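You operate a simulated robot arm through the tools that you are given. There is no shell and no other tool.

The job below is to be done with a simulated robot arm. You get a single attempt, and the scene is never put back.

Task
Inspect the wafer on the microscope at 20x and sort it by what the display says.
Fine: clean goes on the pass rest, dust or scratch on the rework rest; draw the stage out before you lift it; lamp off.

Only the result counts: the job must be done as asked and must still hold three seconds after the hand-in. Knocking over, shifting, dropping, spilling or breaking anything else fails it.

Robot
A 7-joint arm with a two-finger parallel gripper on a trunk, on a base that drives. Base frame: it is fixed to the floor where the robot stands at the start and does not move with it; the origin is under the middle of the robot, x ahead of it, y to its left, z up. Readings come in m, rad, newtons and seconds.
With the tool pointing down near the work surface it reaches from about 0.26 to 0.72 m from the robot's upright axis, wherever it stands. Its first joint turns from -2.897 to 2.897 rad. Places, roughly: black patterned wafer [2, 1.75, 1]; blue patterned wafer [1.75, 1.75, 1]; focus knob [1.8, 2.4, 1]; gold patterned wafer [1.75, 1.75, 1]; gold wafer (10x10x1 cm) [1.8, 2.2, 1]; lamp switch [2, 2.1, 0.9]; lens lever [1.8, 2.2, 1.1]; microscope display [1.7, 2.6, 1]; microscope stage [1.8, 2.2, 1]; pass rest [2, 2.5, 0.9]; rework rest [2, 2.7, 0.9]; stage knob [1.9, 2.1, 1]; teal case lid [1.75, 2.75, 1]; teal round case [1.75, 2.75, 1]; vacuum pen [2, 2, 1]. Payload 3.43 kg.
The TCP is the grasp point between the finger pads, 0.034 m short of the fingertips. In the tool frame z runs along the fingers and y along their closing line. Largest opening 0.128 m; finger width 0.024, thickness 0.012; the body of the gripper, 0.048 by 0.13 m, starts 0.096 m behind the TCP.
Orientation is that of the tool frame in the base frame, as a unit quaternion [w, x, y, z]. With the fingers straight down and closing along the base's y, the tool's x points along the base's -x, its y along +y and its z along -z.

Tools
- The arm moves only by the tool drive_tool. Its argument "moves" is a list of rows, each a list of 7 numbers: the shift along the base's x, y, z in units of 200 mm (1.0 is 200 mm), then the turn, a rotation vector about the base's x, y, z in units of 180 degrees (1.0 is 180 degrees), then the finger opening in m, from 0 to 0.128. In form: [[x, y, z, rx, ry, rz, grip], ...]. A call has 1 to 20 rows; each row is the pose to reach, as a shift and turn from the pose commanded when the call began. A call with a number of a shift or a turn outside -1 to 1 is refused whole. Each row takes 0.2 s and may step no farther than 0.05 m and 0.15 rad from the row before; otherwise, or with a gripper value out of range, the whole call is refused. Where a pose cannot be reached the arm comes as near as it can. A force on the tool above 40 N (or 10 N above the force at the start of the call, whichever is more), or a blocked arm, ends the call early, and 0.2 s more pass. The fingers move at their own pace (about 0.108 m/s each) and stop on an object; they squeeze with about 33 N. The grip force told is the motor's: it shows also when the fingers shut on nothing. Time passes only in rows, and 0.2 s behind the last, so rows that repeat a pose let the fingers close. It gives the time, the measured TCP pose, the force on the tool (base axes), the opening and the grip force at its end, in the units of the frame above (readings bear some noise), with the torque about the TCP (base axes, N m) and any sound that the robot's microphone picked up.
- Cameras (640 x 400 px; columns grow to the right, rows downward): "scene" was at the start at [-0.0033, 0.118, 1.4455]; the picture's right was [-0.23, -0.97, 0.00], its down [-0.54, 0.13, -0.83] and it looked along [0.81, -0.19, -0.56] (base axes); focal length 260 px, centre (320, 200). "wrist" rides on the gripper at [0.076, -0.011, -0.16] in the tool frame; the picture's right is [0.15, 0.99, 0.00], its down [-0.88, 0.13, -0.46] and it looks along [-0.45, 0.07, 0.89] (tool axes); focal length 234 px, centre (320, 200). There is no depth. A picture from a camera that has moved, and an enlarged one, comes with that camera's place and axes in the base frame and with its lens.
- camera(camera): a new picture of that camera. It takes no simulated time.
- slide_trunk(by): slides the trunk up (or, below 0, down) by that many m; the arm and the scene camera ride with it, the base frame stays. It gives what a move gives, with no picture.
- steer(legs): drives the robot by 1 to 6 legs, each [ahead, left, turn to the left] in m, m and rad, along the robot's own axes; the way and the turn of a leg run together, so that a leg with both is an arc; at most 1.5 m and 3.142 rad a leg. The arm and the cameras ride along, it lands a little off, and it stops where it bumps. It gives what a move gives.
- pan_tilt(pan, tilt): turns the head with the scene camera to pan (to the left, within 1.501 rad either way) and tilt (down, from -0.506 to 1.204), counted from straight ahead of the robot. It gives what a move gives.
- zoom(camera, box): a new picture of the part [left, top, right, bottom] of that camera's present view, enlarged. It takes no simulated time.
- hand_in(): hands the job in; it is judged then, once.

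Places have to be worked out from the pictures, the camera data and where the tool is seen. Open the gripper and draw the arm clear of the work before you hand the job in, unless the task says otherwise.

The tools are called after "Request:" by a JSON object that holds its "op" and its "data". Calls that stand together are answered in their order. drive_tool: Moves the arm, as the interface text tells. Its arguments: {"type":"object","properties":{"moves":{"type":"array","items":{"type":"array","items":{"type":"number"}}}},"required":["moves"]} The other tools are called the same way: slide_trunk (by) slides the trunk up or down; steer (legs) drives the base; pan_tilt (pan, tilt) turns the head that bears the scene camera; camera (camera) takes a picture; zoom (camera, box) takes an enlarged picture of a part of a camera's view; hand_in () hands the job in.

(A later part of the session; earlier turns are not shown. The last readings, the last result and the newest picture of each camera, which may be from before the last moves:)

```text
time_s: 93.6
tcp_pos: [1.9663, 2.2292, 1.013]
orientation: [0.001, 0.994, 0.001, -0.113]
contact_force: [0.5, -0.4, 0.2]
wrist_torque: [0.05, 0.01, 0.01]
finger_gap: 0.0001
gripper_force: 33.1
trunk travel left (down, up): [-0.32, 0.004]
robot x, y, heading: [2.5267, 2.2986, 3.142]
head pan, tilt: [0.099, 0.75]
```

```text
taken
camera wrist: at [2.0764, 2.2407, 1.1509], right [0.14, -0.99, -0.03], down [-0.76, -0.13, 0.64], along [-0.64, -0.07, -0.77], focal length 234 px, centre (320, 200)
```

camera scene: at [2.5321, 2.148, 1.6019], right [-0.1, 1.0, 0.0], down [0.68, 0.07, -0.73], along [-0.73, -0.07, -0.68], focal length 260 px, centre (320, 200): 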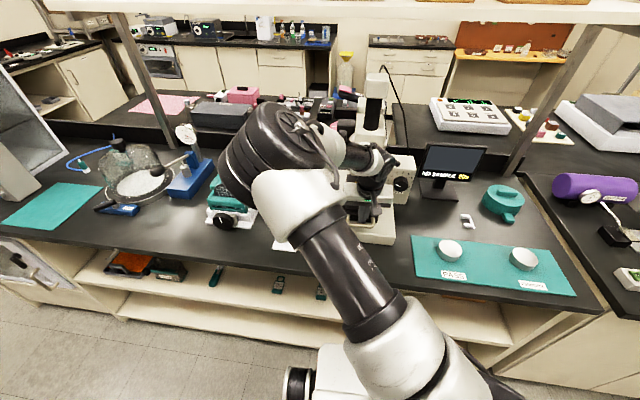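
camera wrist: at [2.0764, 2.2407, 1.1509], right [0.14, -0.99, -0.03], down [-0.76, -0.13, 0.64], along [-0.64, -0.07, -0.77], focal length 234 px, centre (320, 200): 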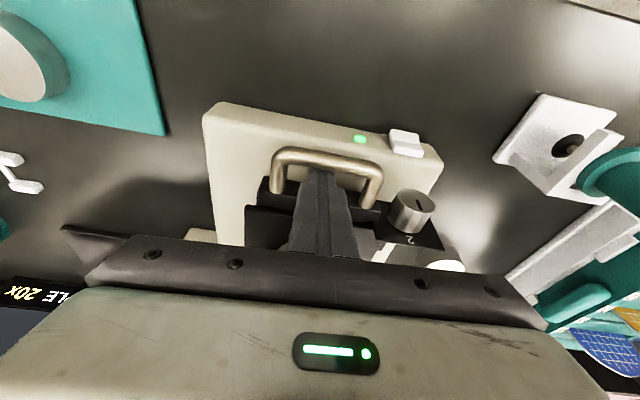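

The display reads NO SAMPLE, so the stage is well on its way out, with no resistance now. I pull on until it stops.

Request:
{"op": "drive_tool", "data": {"moves": [[0.05, 0.0, 0.0, 0, 0, 0, 0], [0.1, 0.0, 0.0, 0, 0, 0, 0], [0.15, 0.0, 0.0, 0, 0, 0, 0], [0.2, 0.0, 0.0, 0, 0, 0, 0]]}}

Request:
{"op": "zoom", "data": {"camera": "scene", "box": [320, 130, 440, 250]}}

Request:
{"op": "camera", "data": {"camera": "wrist"}}

```text
time_s: 94.6
tcp_pos: [2.0038, 2.2281, 1.0142]
orientation: [0.0, 0.993, 0.001, -0.115]
contact_force: [0.1, 0.6, -0.1]
wrist_torque: [-0.02, 0.0, 0.03]
finger_gap: 0.0
gripper_force: 33.3
trunk travel left (down, up): [-0.32, 0.004]
robot x, y, heading: [2.5256, 2.3002, 3.137]
head pan, tilt: [0.099, 0.75]
```

```text
3.33 times, centred on (380, 190) of scene
camera zoom: at [2.532, 2.148, 1.602], right [-0.1, 1.0, 0.0], down [0.68, 0.07, -0.73], along [-0.73, -0.07, -0.68], focal length 865 px, centre (120, 233)
```

zoom: 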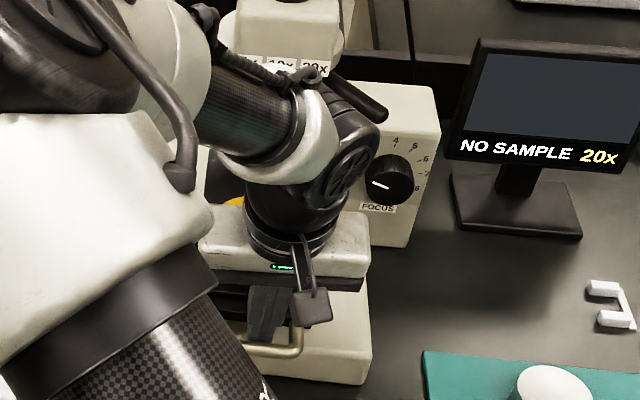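

```text
taken
camera wrist: at [2.1145, 2.2409, 1.1518], right [0.14, -0.99, -0.03], down [-0.75, -0.13, 0.64], along [-0.64, -0.07, -0.76], focal length 234 px, centre (320, 200)
```

wrist: 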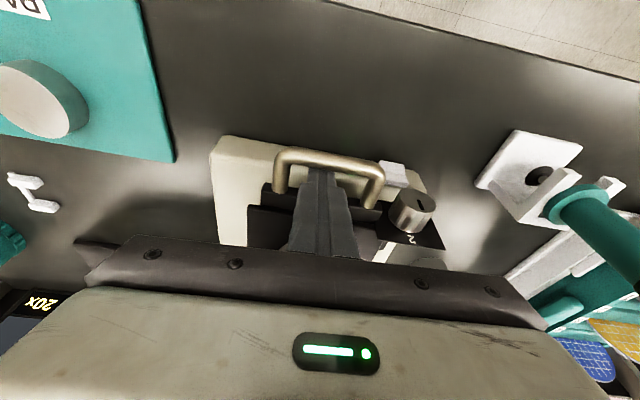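

The handle is about 9 cm out and still follows freely. I keep pulling a little further to find the end stop.

Request:
{"op": "drive_tool", "data": {"moves": [[0.05, 0.0, 0.0, 0, 0, 0, 0], [0.1, 0.0, 0.0, 0, 0, 0, 0], [0.15, 0.0, 0.0, 0, 0, 0, 0]]}}

Request:
{"op": "zoom", "data": {"camera": "scene", "box": [320, 130, 440, 250]}}

Request:
{"op": "camera", "data": {"camera": "wrist"}}

```text
time_s: 95.4
tcp_pos: [2.0349, 2.2285, 1.0137]
orientation: [0.0, 0.993, 0.0, -0.115]
contact_force: [-0.2, -0.3, 0.3]
wrist_torque: [0.0, -0.01, -0.01]
finger_gap: 0.0001
gripper_force: 33.3
trunk travel left (down, up): [-0.32, 0.004]
robot x, y, heading: [2.5222, 2.3007, 3.137]
head pan, tilt: [0.099, 0.75]
```

```text
3.33 times, centred on (380, 190) of scene
camera zoom: at [2.532, 2.148, 1.602], right [-0.1, 1.0, 0.0], down [0.68, 0.07, -0.73], along [-0.73, -0.07, -0.68], focal length 865 px, centre (120, 233)
```

zoom: 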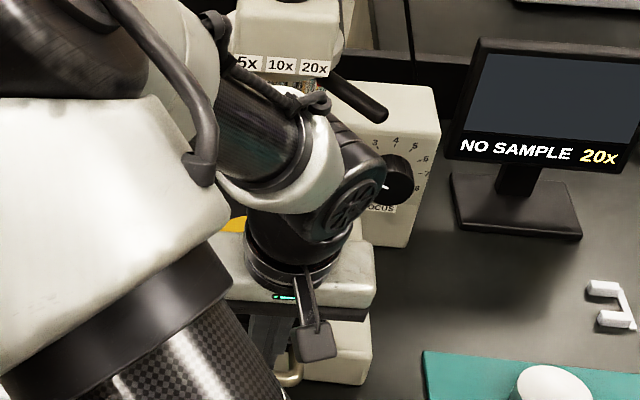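

```text
taken
camera wrist: at [2.1454, 2.2411, 1.1513], right [0.14, -0.99, -0.03], down [-0.75, -0.13, 0.64], along [-0.64, -0.07, -0.76], focal length 234 px, centre (320, 200)
```

wrist: 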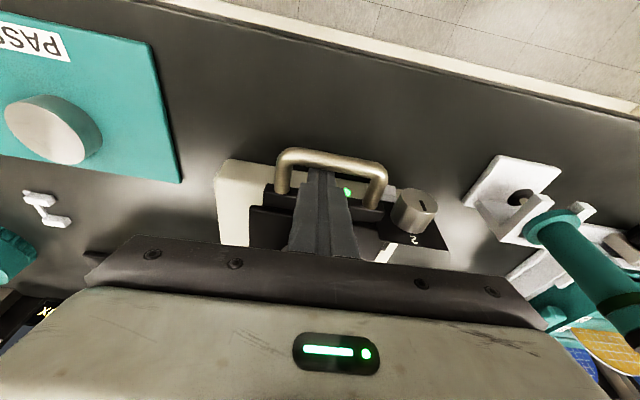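

It still moves freely at about 12.5 cm. I go on a few more centimetres to look for the end stop.

Request:
{"op": "drive_tool", "data": {"moves": [[0.05, 0.0, 0.0, 0, 0, 0, 0], [0.1, 0.0, 0.0, 0, 0, 0, 0], [0.15, 0.0, 0.0, 0, 0, 0, 0], [0.2, 0.0, 0.0, 0, 0, 0, 0]]}}

Request:
{"op": "camera", "data": {"camera": "wrist"}}

Request:
{"op": "zoom", "data": {"camera": "scene", "box": [320, 130, 440, 250]}}

```text
time_s: 96.0
tcp_pos: [2.0381, 2.2285, 1.0179]
orientation: [-0.002, 0.992, -0.001, -0.128]
contact_force: [-6.9, -1.0, 5.3]
wrist_torque: [-0.01, 0.17, 0.01]
finger_gap: 0.0
gripper_force: 33.0
trunk travel left (down, up): [-0.32, 0.004]
robot x, y, heading: [2.5241, 2.2953, 3.133]
head pan, tilt: [0.099, 0.75]
stopped in row 2: the force on the tool passed its limit at 48 N (the readings are from after the stop); the commanded pose is now the measured one
```

```text
taken
camera wrist: at [2.1519, 2.2403, 1.1535], right [0.14, -0.99, -0.04], down [-0.74, -0.13, 0.66], along [-0.66, -0.06, -0.75], focal length 234 px, centre (320, 200)
```

wrist: 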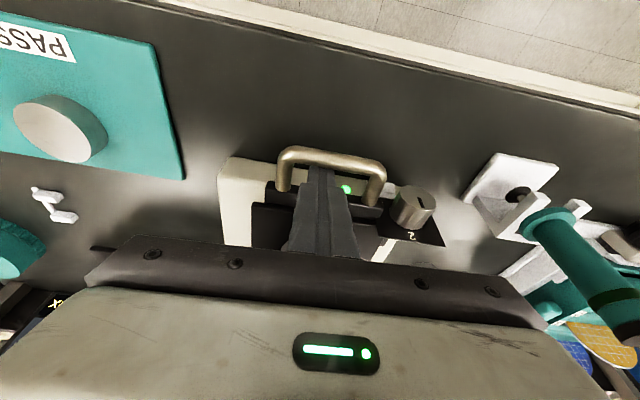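

```text
3.33 times, centred on (380, 190) of scene
camera zoom: at [2.5312, 2.1479, 1.6021], right [-0.1, 1.0, 0.0], down [0.68, 0.07, -0.73], along [-0.73, -0.07, -0.68], focal length 865 px, centre (120, 233)
```

zoom: 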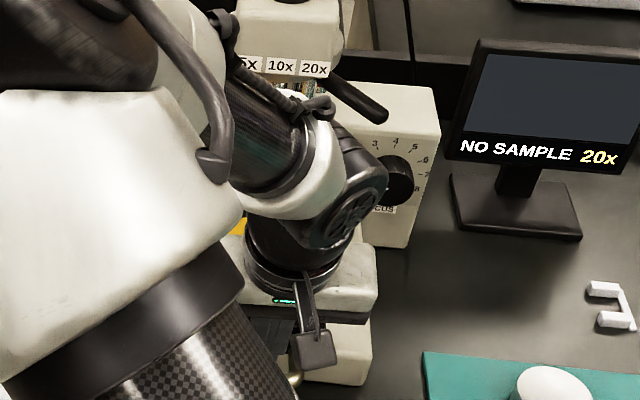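

The stage hit its end stop, about 13 cm out, so the wafer centre should now be near x≈1.94. I unhook by easing back a few mm and lifting straight up.

Request:
{"op": "drive_tool", "data": {"moves": [[-0.02, 0.0, 0.0, 0, 0, 0, 0], [-0.02, 0.0, 0.1, 0, 0, 0, 0], [-0.02, 0.0, 0.3, 0, 0, 0, 0], [-0.02, 0.0, 0.5, 0, 0, 0, 0], [-0.02, 0.0, 0.7, 0, -0.03, 0, 0.05], [-0.02, 0.0, 0.9, 0, -0.06, 0, 0.1], [-0.02, 0.0, 1.0, 0, -0.082, 0, 0.126]]}}

Request:
{"op": "camera", "data": {"camera": "wrist"}}

Request:
{"op": "camera", "data": {"camera": "scene"}}

```text
time_s: 97.5
tcp_pos: [2.0358, 2.2299, 1.2177]
orientation: [-0.002, 1.0, -0.002, 0.005]
contact_force: [0.6, 0.5, 0.5]
wrist_torque: [0.01, 0.01, -0.02]
finger_gap: 0.1262
gripper_force: 0.1
trunk travel left (down, up): [-0.32, 0.004]
robot x, y, heading: [2.5253, 2.297, 3.148]
head pan, tilt: [0.099, 0.75]
```

```text
taken
camera wrist: at [2.1115, 2.2401, 1.3776], right [0.14, -0.99, 0.0], down [-0.89, -0.13, 0.45], along [-0.44, -0.06, -0.89], focal length 234 px, centre (320, 200)
```

wrist: 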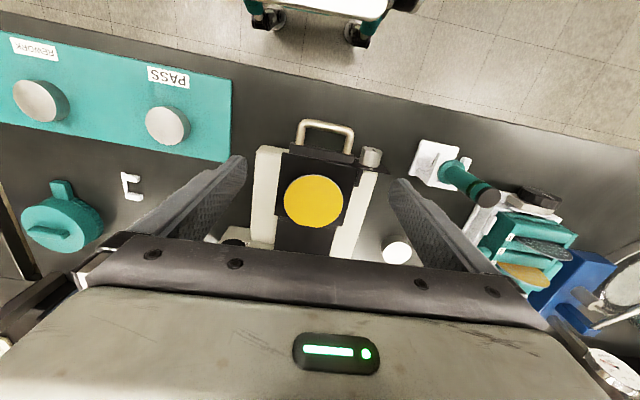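

```text
taken
camera scene: at [2.5313, 2.1481, 1.602], right [-0.1, 1.0, 0.0], down [0.68, 0.07, -0.73], along [-0.73, -0.07, -0.68], focal length 260 px, centre (320, 200)
```

scene: 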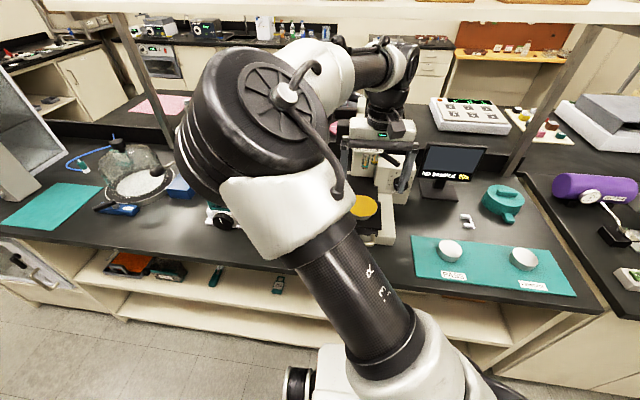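

The stage is fully out with the wafer at about (1.937, 2.228). I enlarge it to judge the wafer's rim, its chuck and the space under the edge.

Request:
{"op": "zoom", "data": {"camera": "scene", "box": [345, 180, 401, 220]}}

Request:
{"op": "zoom", "data": {"camera": "wrist", "box": [240, 100, 400, 260]}}

Request:
{"op": "zoom", "data": {"camera": "scene", "box": [410, 220, 550, 300]}}

```text
10.00 times, centred on (373, 200) of scene
camera zoom: at [2.5313, 2.1481, 1.602], right [-0.1, 1.0, 0.0], down [0.68, 0.07, -0.73], along [-0.73, -0.07, -0.68], focal length 2595 px, centre (-210, 200)
```

zoom: 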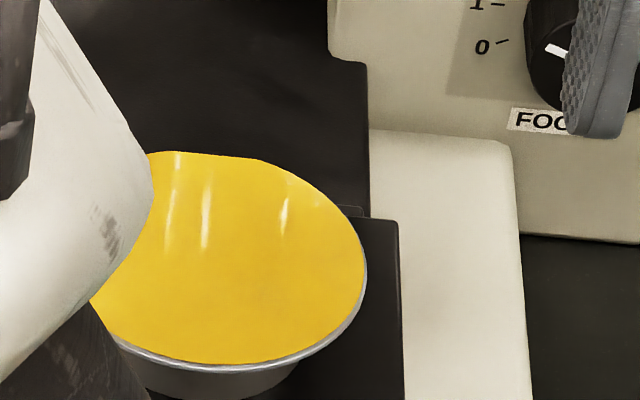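

```text
2.50 times, centred on (320, 180) of wrist
camera zoom: at [2.1115, 2.2401, 1.3776], right [0.14, -0.99, 0.0], down [-0.89, -0.13, 0.45], along [-0.44, -0.06, -0.89], focal length 585 px, centre (320, 250)
```

zoom: 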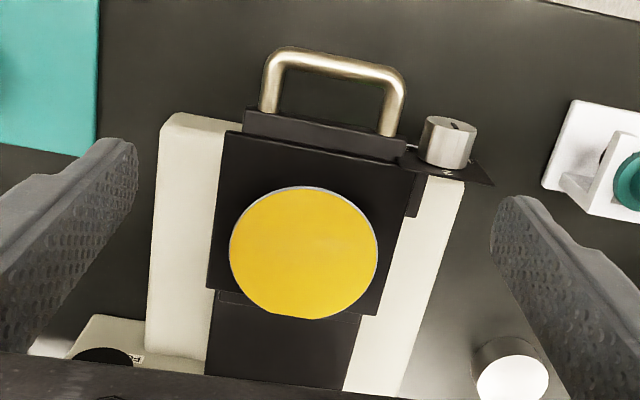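

```text
4.57 times, centred on (480, 260) of scene
camera zoom: at [2.5313, 2.1481, 1.602], right [-0.1, 1.0, 0.0], down [0.68, 0.07, -0.73], along [-0.73, -0.07, -0.68], focal length 1186 px, centre (-411, -74)
```

zoom: 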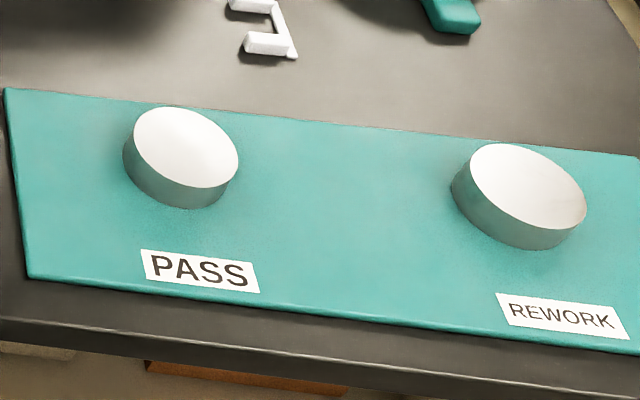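

The wafer is about 10 cm across, overhanging its chuck all round. I go over it with open fingers (closing along y) and lower part-way to compare heights.

Request:
{"op": "drive_tool", "data": {"moves": [[-0.2, -0.01, 0, 0, 0.003, 0, 0.126], [-0.4, -0.01, 0, 0, 0.003, 0, 0.126], [-0.494, -0.01, -0.1, 0, 0.003, 0, 0.126], [-0.494, -0.01, -0.3, 0, 0.003, 0, 0.126], [-0.494, -0.01, -0.5, 0, 0.003, 0, 0.126], [-0.494, -0.01, -0.65, 0, 0.003, 0, 0.126]]}}

Request:
{"op": "zoom", "data": {"camera": "scene", "box": [335, 150, 419, 220]}}

Request:
{"op": "zoom", "data": {"camera": "wrist", "box": [200, 80, 440, 260]}}

```text
time_s: 99.0
tcp_pos: [1.9358, 2.2293, 1.0866]
orientation: [-0.001, 1.0, 0.0, -0.001]
contact_force: [-0.7, 0.7, -0.6]
wrist_torque: [0.01, 0.01, 0.0]
finger_gap: 0.126
gripper_force: 0.1
trunk travel left (down, up): [-0.32, 0.004]
robot x, y, heading: [2.5243, 2.2968, 3.138]
head pan, tilt: [0.099, 0.75]
```

```text
5.71 times, centred on (377, 185) of scene
camera zoom: at [2.5312, 2.148, 1.602], right [-0.1, 1.0, 0.0], down [0.68, 0.07, -0.73], along [-0.73, -0.07, -0.68], focal length 1483 px, centre (-6, 286)
```

zoom: 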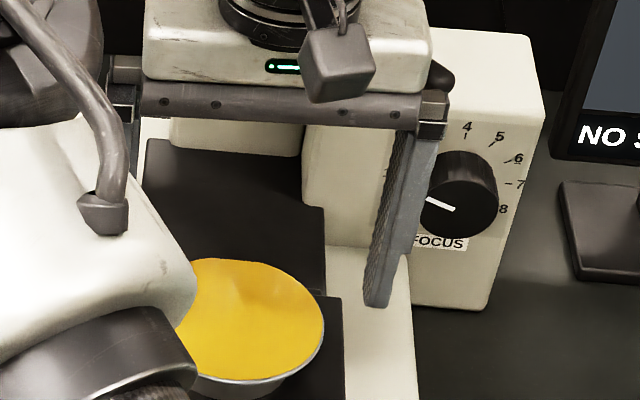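

```text
2.22 times, centred on (320, 170) of wrist
camera zoom: at [2.0117, 2.24, 1.2455], right [0.14, -0.99, 0.0], down [-0.88, -0.13, 0.46], along [-0.45, -0.06, -0.89], focal length 520 px, centre (320, 267)
```

zoom: 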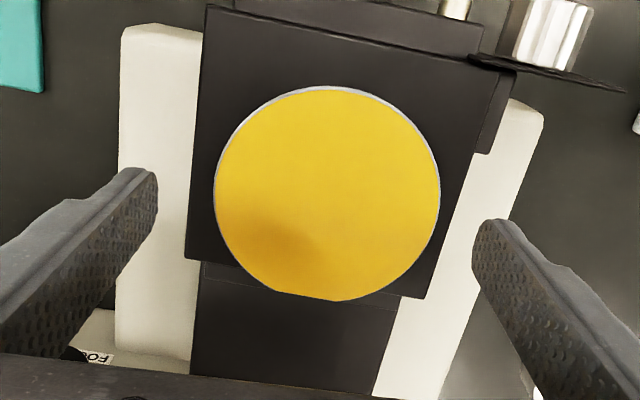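

Sizes in both wrist views give the wafer top at z≈1.03, diameter ≈0.099, and the stage plate top at ≈1.006. I lower the tips to z≈1.014 around the wafer's rim and close.

Request:
{"op": "drive_tool", "data": {"moves": [[0.01, -0.006, -0.1, 0, 0, 0, 0.126], [0.01, -0.006, -0.15, 0, 0, 0, 0.126], [0.01, -0.006, -0.193, 0, 0, 0, 0.126], [0.01, -0.006, -0.193, 0, 0, 0, 0.11], [0.01, -0.006, -0.193, 0, 0, 0, 0.104], [0.01, -0.006, -0.193, 0, 0, 0, 0.1], [0.01, -0.006, -0.193, 0, 0, 0, 0.09], [0.01, -0.006, -0.193, 0, 0, 0, 0.09]]}}

Request:
{"op": "zoom", "data": {"camera": "scene", "box": [335, 150, 419, 220]}}

Request:
{"op": "zoom", "data": {"camera": "wrist", "box": [200, 80, 440, 260]}}

```text
time_s: 100.8
tcp_pos: [1.9397, 2.2253, 1.0504]
orientation: [-0.001, 1.0, -0.001, -0.001]
contact_force: [0.3, 0.3, 0.0]
wrist_torque: [-0.02, 0.01, 0.0]
finger_gap: 0.0975
gripper_force: 33.2
trunk travel left (down, up): [-0.32, 0.004]
robot x, y, heading: [2.5209, 2.2973, 3.137]
head pan, tilt: [0.099, 0.75]
```

```text
5.71 times, centred on (377, 185) of scene
camera zoom: at [2.5313, 2.148, 1.602], right [-0.1, 1.0, 0.0], down [0.68, 0.07, -0.73], along [-0.73, -0.07, -0.68], focal length 1483 px, centre (-6, 286)
```

zoom: 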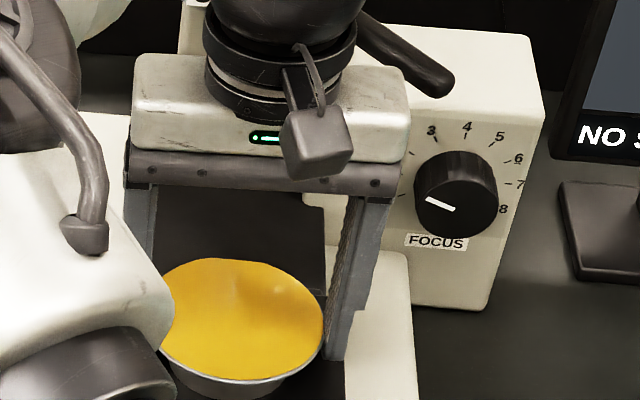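

```text
2.22 times, centred on (320, 170) of wrist
camera zoom: at [2.0154, 2.237, 1.2075], right [0.14, -0.99, 0.0], down [-0.88, -0.13, 0.46], along [-0.45, -0.06, -0.89], focal length 520 px, centre (320, 267)
```

zoom: 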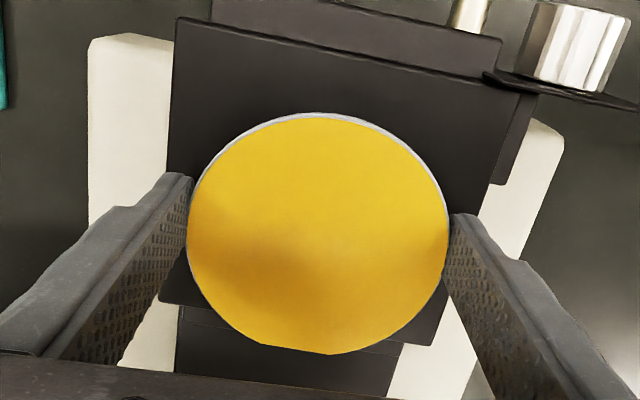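

The wafer is held (gap 0.0975, 33 N, no side load). I lift it gently straight up and check.

Request:
{"op": "drive_tool", "data": {"moves": [[0, 0, 0.03, 0, 0, 0, 0.09], [0, 0, 0.07, 0, 0, 0, 0.09], [0, 0, 0.13, 0, 0, 0, 0.09], [0, 0, 0.2, 0, 0, 0, 0.09], [0, 0, 0.25, 0, 0, 0, 0.09]]}}

Request:
{"op": "camera", "data": {"camera": "scene"}}

Request:
{"op": "camera", "data": {"camera": "wrist"}}

```text
time_s: 102.0
tcp_pos: [1.9402, 2.2261, 1.0998]
orientation: [-0.001, 1.0, -0.002, 0.0]
contact_force: [-0.1, -0.1, -0.1]
wrist_torque: [0.01, 0.03, -0.04]
finger_gap: 0.0974
gripper_force: 33.5
trunk travel left (down, up): [-0.32, 0.004]
robot x, y, heading: [2.5244, 2.2998, 3.139]
head pan, tilt: [0.099, 0.75]
```

```text
taken
camera scene: at [2.5313, 2.148, 1.602], right [-0.1, 1.0, 0.0], down [0.68, 0.07, -0.73], along [-0.73, -0.07, -0.68], focal length 260 px, centre (320, 200)
```

scene: 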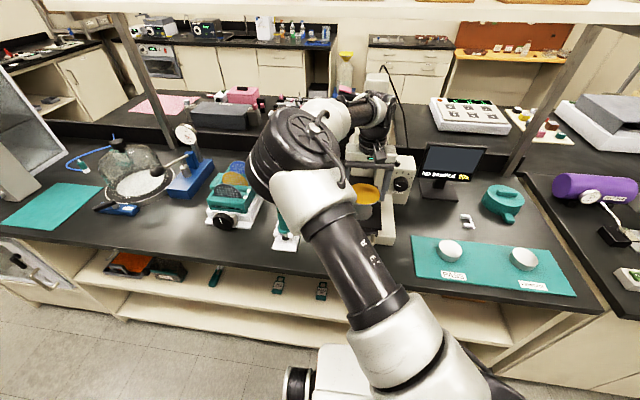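

```text
taken
camera wrist: at [2.0156, 2.2373, 1.2584], right [0.14, -0.99, 0.0], down [-0.88, -0.13, 0.46], along [-0.45, -0.06, -0.89], focal length 234 px, centre (320, 200)
```

wrist: 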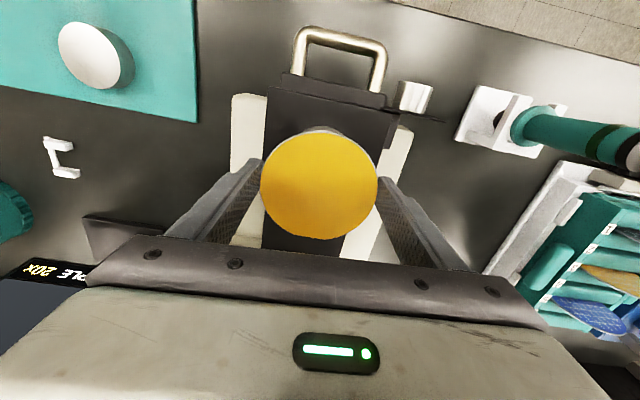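

The wafer came up cleanly. I carry it out from the head toward +x and then along +y at z≈1.14 toward the rework rest.

Request:
{"op": "drive_tool", "data": {"moves": [[0.1, 0, 0.1, 0, 0, 0, 0.09], [0.25, 0, 0.2, 0, 0, 0, 0.09], [0.35, 0.1, 0.2, 0, 0, 0, 0.09], [0.375, 0.25, 0.2, 0, 0, 0, 0.09], [0.375, 0.4, 0.2, 0, 0, 0, 0.09], [0.375, 0.55, 0.2, 0, 0, 0, 0.09], [0.375, 0.7, 0.2, 0, 0, 0, 0.09], [0.375, 0.85, 0.2, 0, 0, 0, 0.09], [0.375, 1.0, 0.2, 0, 0, 0, 0.09]]}}

Request:
{"op": "drive_tool", "data": {"moves": [[0, 0.15, 0, 0, 0, 0, 0.09], [0, 0.3, 0, 0, 0, 0, 0.09], [0, 0.45, 0, 0, 0, 0, 0.09], [0, 0.6, 0, 0, 0, 0, 0.09], [0, 0.75, 0, 0, 0, 0, 0.09], [0, 0.9, 0, 0, 0, 0, 0.09]]}}

Request:
{"op": "camera", "data": {"camera": "wrist"}}

Request:
{"op": "camera", "data": {"camera": "scene"}}

```text
time_s: 104.0
tcp_pos: [2.0137, 2.4272, 1.1387]
orientation: [-0.001, 1.0, -0.001, -0.001]
contact_force: [0.2, 0.7, 0.5]
wrist_torque: [-0.01, 0.02, -0.02]
finger_gap: 0.0973
gripper_force: 32.8
trunk travel left (down, up): [-0.32, 0.004]
robot x, y, heading: [2.5224, 2.299, 3.135]
head pan, tilt: [0.099, 0.75]
```

```text
time_s: 105.3
tcp_pos: [2.0144, 2.6061, 1.1377]
orientation: [-0.001, 1.0, -0.001, 0.001]
contact_force: [0.8, 0.1, 0.1]
wrist_torque: [0.04, 0.03, -0.01]
finger_gap: 0.0973
gripper_force: 32.5
trunk travel left (down, up): [-0.32, 0.004]
robot x, y, heading: [2.5251, 2.2995, 3.139]
head pan, tilt: [0.099, 0.75]
```

```text
taken
camera wrist: at [2.0908, 2.6167, 1.2966], right [0.14, -0.99, 0.0], down [-0.88, -0.13, 0.46], along [-0.45, -0.06, -0.89], focal length 234 px, centre (320, 200)
```

wrist: 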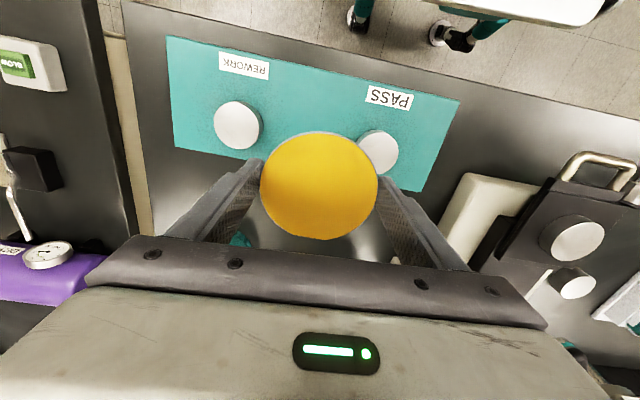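

```text
taken
camera scene: at [2.5312, 2.1484, 1.602], right [-0.1, 1.0, 0.0], down [0.68, 0.06, -0.73], along [-0.73, -0.07, -0.68], focal length 260 px, centre (320, 200)
```

scene: 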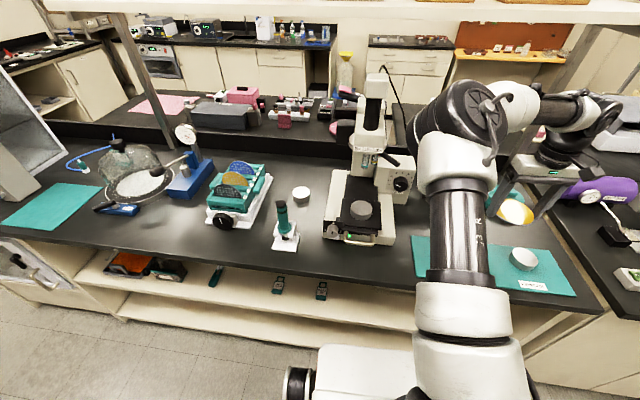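

From here the rework rest centre is at (2.0125, 2.734), top z≈0.93, and the wafer sits centred in the fingers. I move over it and lower to a few centimetres above.

Request:
{"op": "drive_tool", "data": {"moves": [[0, 0.15, 0, 0, 0, 0, 0.09], [0, 0.3, 0, 0, 0, 0, 0.09], [0, 0.45, 0, 0, 0, 0, 0.09], [-0.003, 0.58, 0, 0, 0, 0, 0.09], [-0.005, 0.636, 0, 0, 0, 0, 0.09], [-0.005, 0.636, -0.2, 0, 0, 0, 0.09], [-0.005, 0.636, -0.4, 0, 0, 0, 0.09], [-0.005, 0.636, -0.6, 0, 0, 0, 0.09], [-0.005, 0.636, -0.72, 0, 0, 0, 0.09]]}}

Request:
{"op": "camera", "data": {"camera": "wrist"}}

Request:
{"op": "zoom", "data": {"camera": "scene", "box": [440, 200, 600, 310]}}

```text
time_s: 107.3
tcp_pos: [2.0149, 2.7341, 0.9946]
orientation: [0.0, 1.0, -0.002, -0.001]
contact_force: [0.0, 0.2, 0.2]
wrist_torque: [0.02, 0.0, 0.01]
finger_gap: 0.0974
gripper_force: 33.7
trunk travel left (down, up): [-0.32, 0.004]
robot x, y, heading: [2.5259, 2.2995, 3.141]
head pan, tilt: [0.099, 0.75]
```

```text
taken
camera wrist: at [2.0909, 2.7453, 1.1537], right [0.14, -0.99, 0.0], down [-0.88, -0.13, 0.46], along [-0.45, -0.06, -0.89], focal length 234 px, centre (320, 200)
```

wrist: 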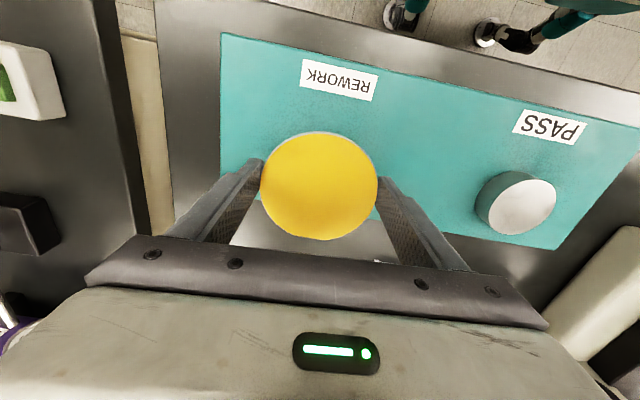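

```text
3.64 times, centred on (520, 255) of scene
camera zoom: at [2.5312, 2.1481, 1.602], right [-0.1, 1.0, 0.0], down [0.68, 0.07, -0.73], along [-0.73, -0.07, -0.68], focal length 944 px, centre (-407, 0)
```

zoom: 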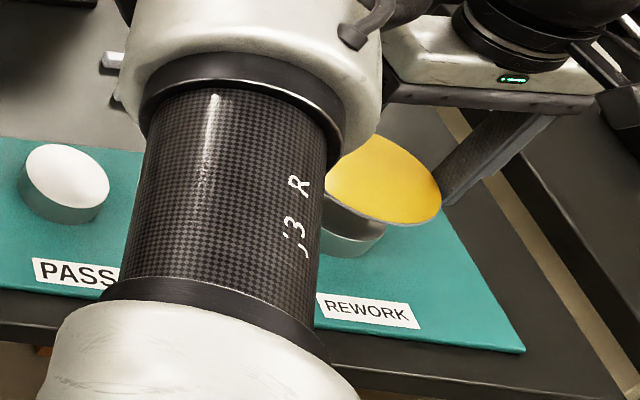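

The wafer hangs over the rework rest. I lower it in small steps toward contact, expected at TCP z≈0.955.

Request:
{"op": "drive_tool", "data": {"moves": [[-0.005, -0.003, -0.06, 0, 0, 0, 0.09], [-0.005, -0.003, -0.12, 0, 0, 0, 0.09], [-0.005, -0.003, -0.16, 0, 0, 0, 0.09], [-0.005, -0.003, -0.175, 0, 0, 0, 0.09]]}}

Request:
{"op": "zoom", "data": {"camera": "scene", "box": [510, 225, 560, 270]}}

```text
time_s: 108.3
tcp_pos: [2.0121, 2.7322, 0.9592]
orientation: [0.0, 1.0, -0.001, -0.001]
contact_force: [0.4, -0.1, 0.0]
wrist_torque: [0.01, 0.01, 0.04]
finger_gap: 0.0972
gripper_force: 32.9
trunk travel left (down, up): [-0.32, 0.004]
robot x, y, heading: [2.5213, 2.2976, 3.141]
head pan, tilt: [0.099, 0.75]
```

```text
8.89 times, centred on (535, 248) of scene
camera zoom: at [2.5313, 2.148, 1.602], right [-0.1, 1.0, 0.0], down [0.68, 0.07, -0.73], along [-0.73, -0.07, -0.68], focal length 2307 px, centre (-1591, -222)
```

zoom: 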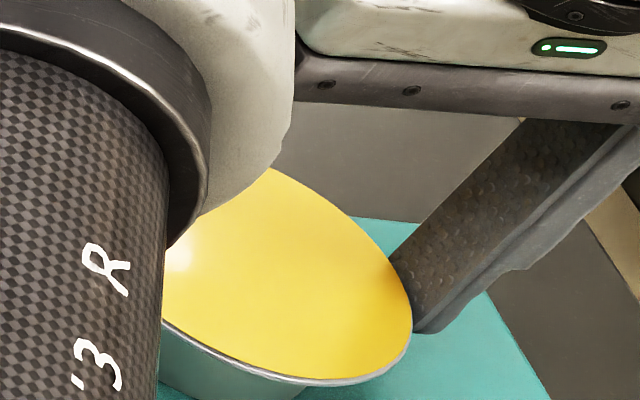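

No contact yet at TCP z 0.959. I continue down in 1.5 mm steps.

Request:
{"op": "drive_tool", "data": {"moves": [[0, 0, -0.008, 0, 0, 0, 0.09], [0, 0, -0.015, 0, 0, 0, 0.09], [0, 0, -0.015, 0, 0, 0, 0.09]]}}

Request:
{"op": "zoom", "data": {"camera": "scene", "box": [510, 225, 560, 270]}}

```text
time_s: 109.2
tcp_pos: [2.0112, 2.7318, 0.9574]
orientation: [0.0, 1.0, -0.002, -0.001]
contact_force: [0.3, -1.0, -0.1]
wrist_torque: [0.0, 0.0, 0.0]
finger_gap: 0.0975
gripper_force: 33.0
trunk travel left (down, up): [-0.32, 0.004]
robot x, y, heading: [2.5228, 2.2989, 3.138]
head pan, tilt: [0.099, 0.75]
```

```text
8.89 times, centred on (535, 248) of scene
camera zoom: at [2.5313, 2.148, 1.602], right [-0.1, 1.0, 0.0], down [0.68, 0.07, -0.73], along [-0.73, -0.07, -0.68], focal length 2307 px, centre (-1591, -222)
```

zoom: 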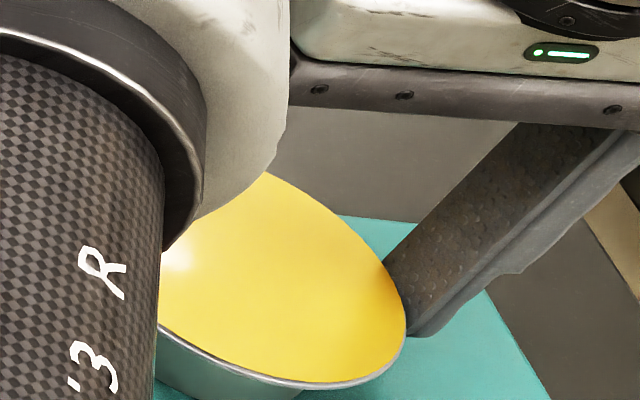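

Request:
{"op": "drive_tool", "data": {"moves": [[0, 0, -0.008, 0, 0, 0, 0.09], [0, 0, -0.015, 0, 0, 0, 0.09], [0, 0, -0.015, 0, 0, 0, 0.09]]}}

```text
time_s: 110.0
tcp_pos: [2.0125, 2.7326, 0.9544]
orientation: [-0.002, 1.0, -0.001, -0.001]
contact_force: [-2.0, 2.3, 6.3]
wrist_torque: [0.04, 0.05, -0.01]
finger_gap: 0.0974
gripper_force: 32.3
trunk travel left (down, up): [-0.32, 0.004]
robot x, y, heading: [2.5262, 2.2949, 3.14]
head pan, tilt: [0.099, 0.75]
```

The upward force of 6 N at TCP z 0.954 shows that the wafer has landed on the rest. I open the fingers and rise straight up.

Request:
{"op": "drive_tool", "data": {"moves": [[0, 0, 0.004, 0, 0, 0, 0.1], [0, 0, 0.005, 0, 0, 0, 0.11], [0, 0, 0.005, 0, 0, 0, 0.126], [0, 0, 0.005, 0, 0, 0, 0.126], [0, 0, 0.1, 0, 0, 0, 0.126], [0, 0, 0.25, 0, 0, 0, 0.126], [0, 0, 0.5, 0, 0, 0, 0.126], [0, 0, 0.75, 0, 0, 0, 0.126], [0, 0, 1.0, 0, 0, 0, 0.126]]}}

Request:
{"op": "camera", "data": {"camera": "wrist"}}

Request:
{"op": "camera", "data": {"camera": "scene"}}

```text
time_s: 112.0
tcp_pos: [2.0107, 2.73, 1.1538]
orientation: [0.0, 1.0, -0.002, -0.001]
contact_force: [-0.2, 0.8, -0.4]
wrist_torque: [-0.03, 0.02, 0.0]
finger_gap: 0.1261
gripper_force: 0.1
trunk travel left (down, up): [-0.32, 0.004]
robot x, y, heading: [2.525, 2.3009, 3.136]
head pan, tilt: [0.099, 0.75]
```

```text
taken
camera wrist: at [2.087, 2.7411, 1.3133], right [0.14, -0.99, 0.0], down [-0.88, -0.13, 0.46], along [-0.45, -0.06, -0.89], focal length 234 px, centre (320, 200)
```

wrist: 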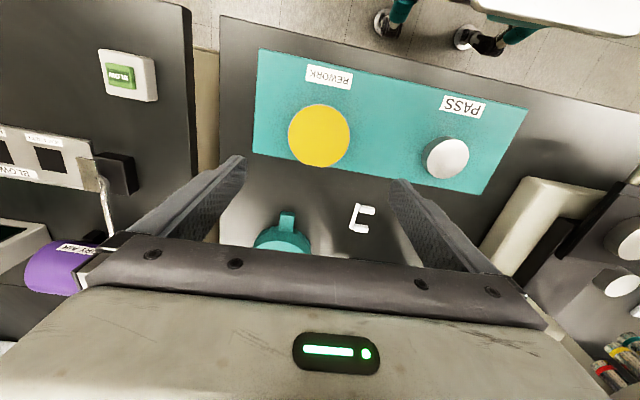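

```text
taken
camera scene: at [2.5316, 2.148, 1.602], right [-0.1, 1.0, 0.0], down [0.68, 0.07, -0.73], along [-0.73, -0.07, -0.68], focal length 260 px, centre (320, 200)
```

scene: 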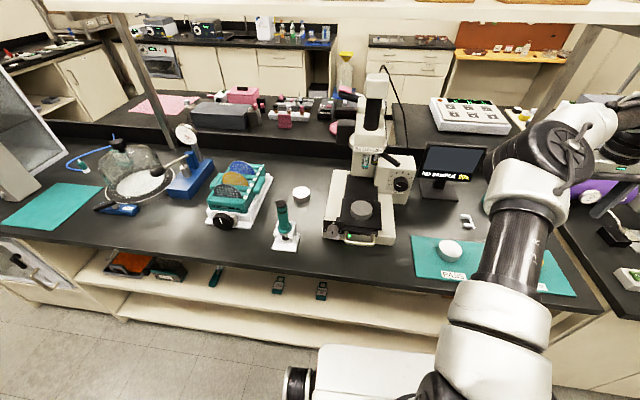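

The wafer rests on the rework rest. Now the lamp: I enlarge the area around the switch with the stage out.

Request:
{"op": "zoom", "data": {"camera": "scene", "box": [315, 185, 405, 250]}}

Request:
{"op": "zoom", "data": {"camera": "scene", "box": [322, 215, 372, 250]}}

```text
6.15 times, centred on (360, 218) of scene
camera zoom: at [2.5316, 2.148, 1.602], right [-0.1, 1.0, 0.0], down [0.68, 0.07, -0.73], along [-0.73, -0.07, -0.68], focal length 1597 px, centre (74, 92)
```

zoom: 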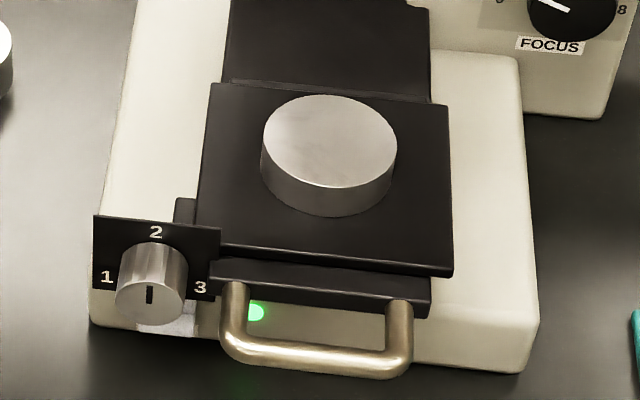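

```text
11.43 times, centred on (347, 232) of scene
camera zoom: at [2.5316, 2.148, 1.602], right [-0.1, 1.0, 0.0], down [0.68, 0.07, -0.73], along [-0.73, -0.07, -0.68], focal length 2966 px, centre (11, -171)
```

zoom: 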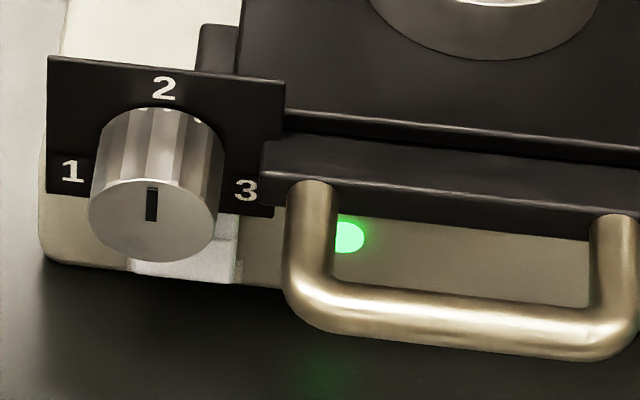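

The stage knob now overhangs the switch, so I'll push the stage in part-way by its handle to reach the switch, then draw it out again. First I bring the closed fingers back in front of the handle.

Request:
{"op": "drive_tool", "data": {"moves": [[0.1, -0.15, 0.05, 0, 0, 0, 0.1], [0.2, -0.3, 0.05, 0, 0, 0, 0.06], [0.3, -0.45, 0.05, 0, 0, 0, 0.02], [0.4, -0.6, 0.05, 0, 0, 0, 0], [0.45, -0.8, 0.05, 0, 0, 0, 0], [0.45, -1.0, 0.05, 0, 0, 0, 0]]}}

Request:
{"op": "drive_tool", "data": {"moves": [[0, -0.2, 0, 0, 0, 0, 0], [0, -0.4, 0, 0, 0, 0, 0], [0, -0.6, 0, 0, 0, 0, 0], [0, -0.8, 0, 0, 0, 0, 0], [0, -1.0, 0, 0, 0, 0, 0]]}}

Request:
{"op": "drive_tool", "data": {"moves": [[0, -0.2, 0, 0, 0, 0, 0], [0, -0.4, 0, 0, 0, 0, 0], [0, -0.505, 0, 0, 0, 0, 0]]}}

Request:
{"op": "camera", "data": {"camera": "scene"}}

Request:
{"op": "camera", "data": {"camera": "wrist"}}

```text
time_s: 113.3
tcp_pos: [2.103, 2.5305, 1.1636]
orientation: [-0.002, 1.0, -0.001, -0.001]
contact_force: [0.2, -0.1, -1.1]
wrist_torque: [-0.03, 0.0, -0.01]
finger_gap: 0.0001
gripper_force: 33.4
trunk travel left (down, up): [-0.32, 0.004]
robot x, y, heading: [2.5285, 2.3025, 3.14]
head pan, tilt: [0.099, 0.75]
```

```text
time_s: 114.5
tcp_pos: [2.1043, 2.3328, 1.165]
orientation: [-0.002, 1.0, -0.002, -0.001]
contact_force: [0.1, -0.5, 0.2]
wrist_torque: [-0.02, 0.02, 0.0]
finger_gap: 0.0002
gripper_force: 32.9
trunk travel left (down, up): [-0.32, 0.004]
robot x, y, heading: [2.523, 2.2991, 3.143]
head pan, tilt: [0.099, 0.75]
```

```text
time_s: 115.3
tcp_pos: [2.1011, 2.2302, 1.1627]
orientation: [-0.001, 1.0, -0.002, 0.0]
contact_force: [0.2, 0.1, 0.5]
wrist_torque: [0.04, 0.02, 0.03]
finger_gap: 0.0001
gripper_force: 33.1
trunk travel left (down, up): [-0.32, 0.004]
robot x, y, heading: [2.5259, 2.3011, 3.143]
head pan, tilt: [0.099, 0.75]
```

```text
taken
camera scene: at [2.5313, 2.1479, 1.602], right [-0.1, 1.0, 0.0], down [0.68, 0.07, -0.73], along [-0.73, -0.07, -0.68], focal length 260 px, centre (320, 200)
```

scene: 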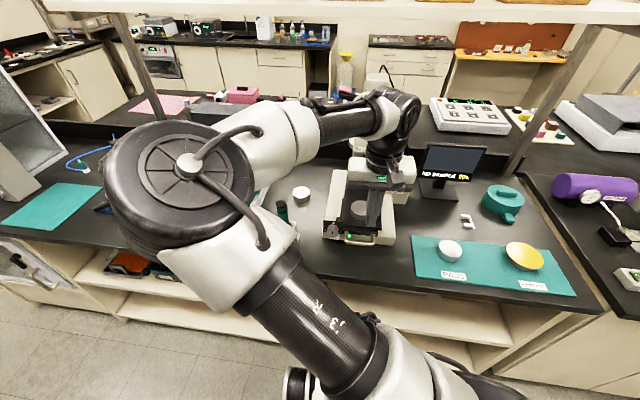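

```text
taken
camera wrist: at [2.1781, 2.2421, 1.3225], right [0.14, -0.99, 0.0], down [-0.88, -0.13, 0.46], along [-0.45, -0.06, -0.89], focal length 234 px, centre (320, 200)
```

wrist: 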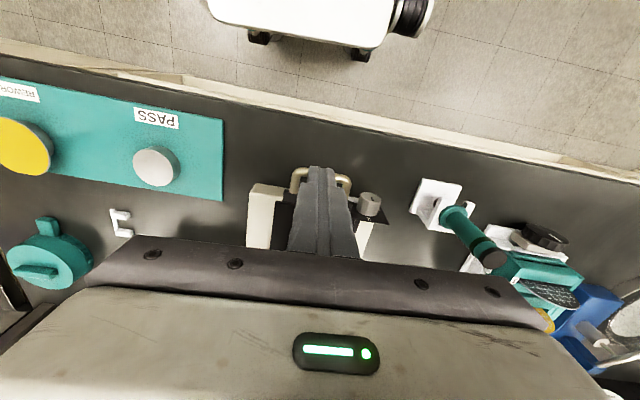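

All in place; the wafer sits on the rework rest. I lower the closed fingers in front of the handle bar and push it in about 6–7 cm.

Request:
{"op": "drive_tool", "data": {"moves": [[0.02, 0, -0.2, 0, 0, 0, 0], [0.02, 0, -0.4, 0, 0, 0, 0], [0.02, 0, -0.6, 0, 0, 0, 0], [0.02, 0, -0.76, 0, 0, 0, 0], [-0.06, 0, -0.76, 0, 0, 0, 0], [-0.12, 0, -0.76, 0, 0, 0, 0], [-0.18, 0, -0.76, 0, 0, 0, 0]]}}

Request:
{"op": "camera", "data": {"camera": "wrist"}}

Request:
{"op": "zoom", "data": {"camera": "scene", "box": [310, 170, 420, 250]}}

```text
time_s: 117.0
tcp_pos: [2.066, 2.2316, 1.0115]
orientation: [-0.001, 1.0, -0.001, 0.0]
contact_force: [1.0, 0.0, 0.7]
wrist_torque: [-0.03, -0.02, 0.02]
finger_gap: 0.0
gripper_force: 33.1
trunk travel left (down, up): [-0.32, 0.004]
robot x, y, heading: [2.5232, 2.2981, 3.135]
head pan, tilt: [0.099, 0.75]
```

```text
taken
camera wrist: at [2.1418, 2.2422, 1.1703], right [0.14, -0.99, 0.0], down [-0.88, -0.13, 0.46], along [-0.45, -0.06, -0.89], focal length 234 px, centre (320, 200)
```

wrist: 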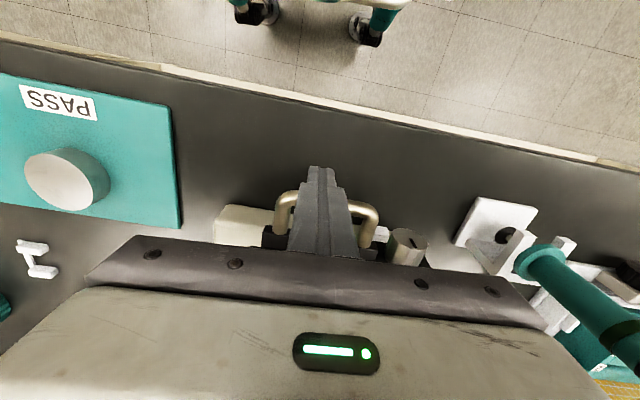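

```text
5.00 times, centred on (365, 210) of scene
camera zoom: at [2.5313, 2.148, 1.602], right [-0.1, 1.0, 0.0], down [0.68, 0.07, -0.73], along [-0.73, -0.07, -0.68], focal length 1298 px, centre (95, 150)
```

zoom: 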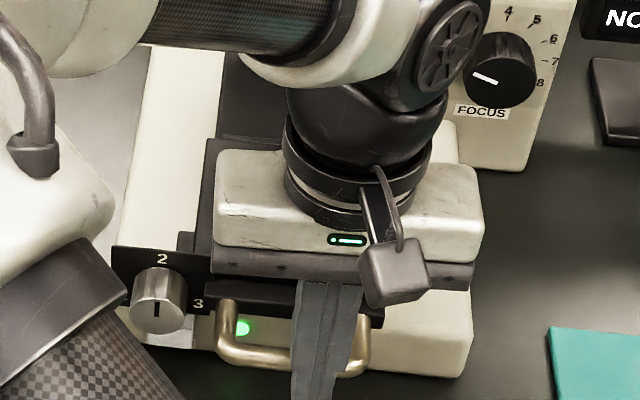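

The fingers stand right against the bar's front. I push the stage in by about 6.5 cm.

Request:
{"op": "drive_tool", "data": {"moves": [[-0.06, 0, 0, 0, 0, 0, 0], [-0.12, 0, 0, 0, 0, 0, 0], [-0.18, 0, 0, 0, 0, 0, 0], [-0.24, 0, 0, 0, 0, 0, 0], [-0.3, 0, 0, 0, 0, 0, 0], [-0.34, 0, 0, 0, 0, 0, 0]]}}

Request:
{"op": "camera", "data": {"camera": "wrist"}}

Request:
{"op": "zoom", "data": {"camera": "scene", "box": [310, 170, 420, 250]}}

```text
time_s: 118.3
tcp_pos: [1.9977, 2.232, 1.0125]
orientation: [-0.001, 1.0, 0.0, -0.001]
contact_force: [0.6, -0.2, -1.1]
wrist_torque: [-0.01, 0.04, -0.04]
finger_gap: 0.0001
gripper_force: 33.2
trunk travel left (down, up): [-0.32, 0.004]
robot x, y, heading: [2.5206, 2.3001, 3.142]
head pan, tilt: [0.099, 0.75]
```

```text
taken
camera wrist: at [2.0749, 2.2426, 1.1717], right [0.14, -0.99, 0.0], down [-0.88, -0.13, 0.46], along [-0.45, -0.06, -0.89], focal length 234 px, centre (320, 200)
```

wrist: 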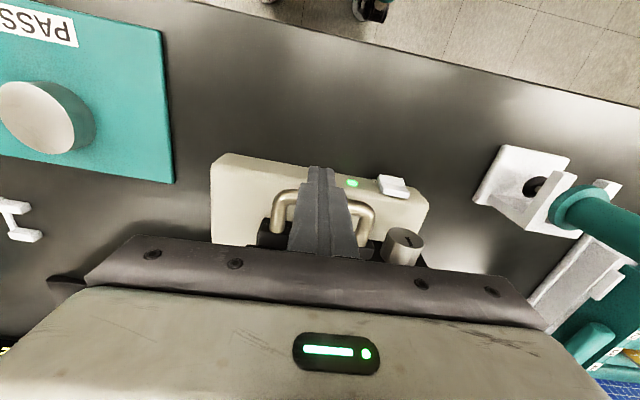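

```text
5.00 times, centred on (365, 210) of scene
camera zoom: at [2.5313, 2.148, 1.602], right [-0.1, 1.0, 0.0], down [0.68, 0.07, -0.73], along [-0.73, -0.07, -0.68], focal length 1298 px, centre (95, 150)
```

zoom: 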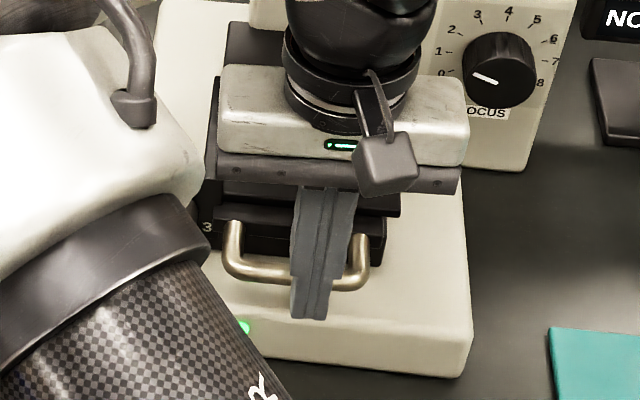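

The stage is in by about 7 cm and the switch is free. I back off and go in front of the switch with a 25° forward tilt so that only the tip meets the rocker's lower half.

Request:
{"op": "drive_tool", "data": {"moves": [[0.15, 0, 0.0, 0, 0, 0, 0], [0.3, -0.05, 0.05, 0, 0.04, 0, 0], [0.3, -0.2, 0.05, 0, 0.08, 0, 0], [0.3, -0.35, 0.05, 0, 0.12, 0, 0], [0.3, -0.44, 0.0, 0, 0.139, 0, 0], [0.3, -0.44, -0.15, 0, 0.139, 0, 0]]}}

Request:
{"op": "camera", "data": {"camera": "wrist"}}

Request:
{"op": "zoom", "data": {"camera": "scene", "box": [310, 190, 420, 270]}}

```text
time_s: 119.8
tcp_pos: [2.0581, 2.1436, 0.9821]
orientation: [-0.002, 0.976, -0.003, -0.217]
contact_force: [-0.3, 0.6, 0.0]
wrist_torque: [0.03, 0.01, -0.04]
finger_gap: 0.0
gripper_force: 32.5
trunk travel left (down, up): [-0.32, 0.004]
robot x, y, heading: [2.5218, 2.2983, 3.14]
head pan, tilt: [0.099, 0.75]
```

```text
taken
camera wrist: at [2.1956, 2.1548, 1.0941], right [0.13, -0.99, -0.06], down [-0.6, -0.13, 0.79], along [-0.79, -0.06, -0.61], focal length 234 px, centre (320, 200)
```

wrist: 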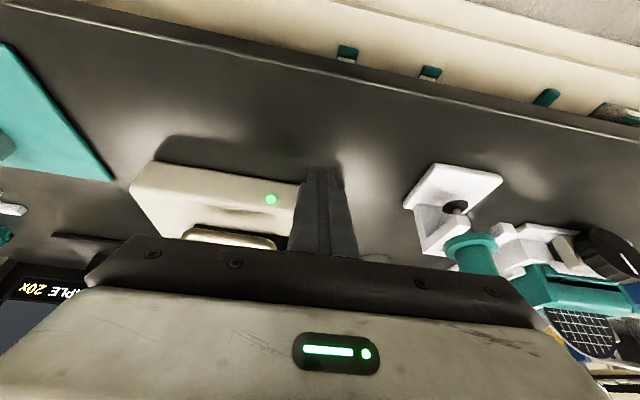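

```text
5.00 times, centred on (365, 230) of scene
camera zoom: at [2.5312, 2.1479, 1.602], right [-0.1, 1.0, 0.0], down [0.68, 0.07, -0.73], along [-0.73, -0.07, -0.68], focal length 1298 px, centre (95, 50)
```

zoom: 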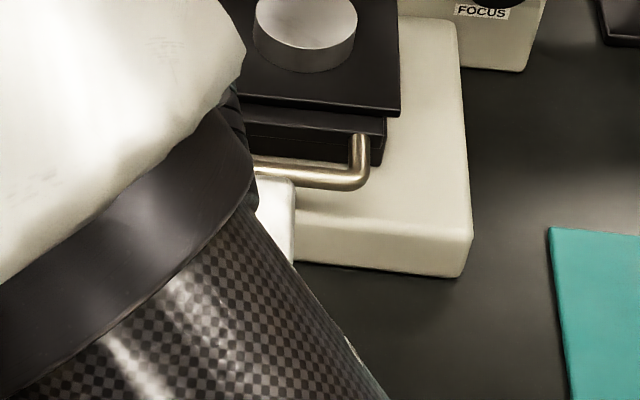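

The tip is in front of the switch. I lower it to the lower half's height and push in small steps.

Request:
{"op": "drive_tool", "data": {"moves": [[0, 0, -0.1, 0, 0, 0, 0], [0, 0, -0.168, 0, 0, 0, 0], [-0.1, 0, -0.168, 0, 0, 0, 0], [-0.2, 0, -0.168, 0, 0, 0, 0], [-0.24, 0, -0.168, 0, 0, 0, 0], [-0.27, 0, -0.168, 0, 0, 0, 0], [-0.29, 0, -0.168, 0, 0, 0, 0], [-0.31, 0, -0.168, 0, 0, 0, 0]]}}

Request:
{"op": "camera", "data": {"camera": "wrist"}}

```text
time_s: 121.4
tcp_pos: [2.0096, 2.1428, 0.9452]
orientation: [-0.003, 0.977, 0.001, -0.211]
contact_force: [12.1, -0.2, 4.9]
wrist_torque: [-0.11, -0.22, -0.05]
finger_gap: 0.0
gripper_force: 33.3
trunk travel left (down, up): [-0.32, 0.004]
robot x, y, heading: [2.5232, 2.2972, 3.135]
head pan, tilt: [0.099, 0.75]
stopped in row 8: the force on the tool passed its limit at 45 N (the readings are from after the stop); the commanded pose is now the measured one
```

```text
taken
camera wrist: at [2.1441, 2.154, 1.0585], right [0.13, -0.99, -0.07], down [-0.61, -0.14, 0.78], along [-0.78, -0.06, -0.62], focal length 234 px, centre (320, 200)
```

wrist: 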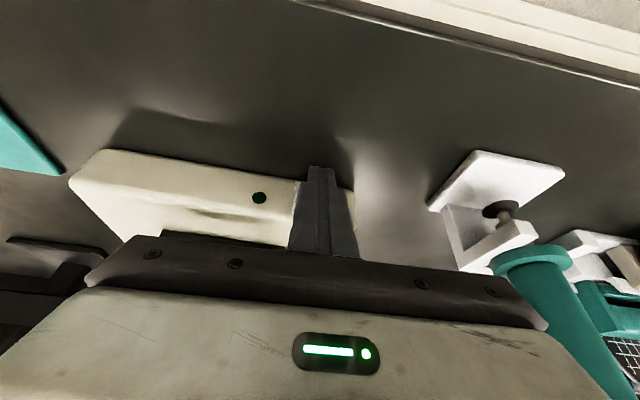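

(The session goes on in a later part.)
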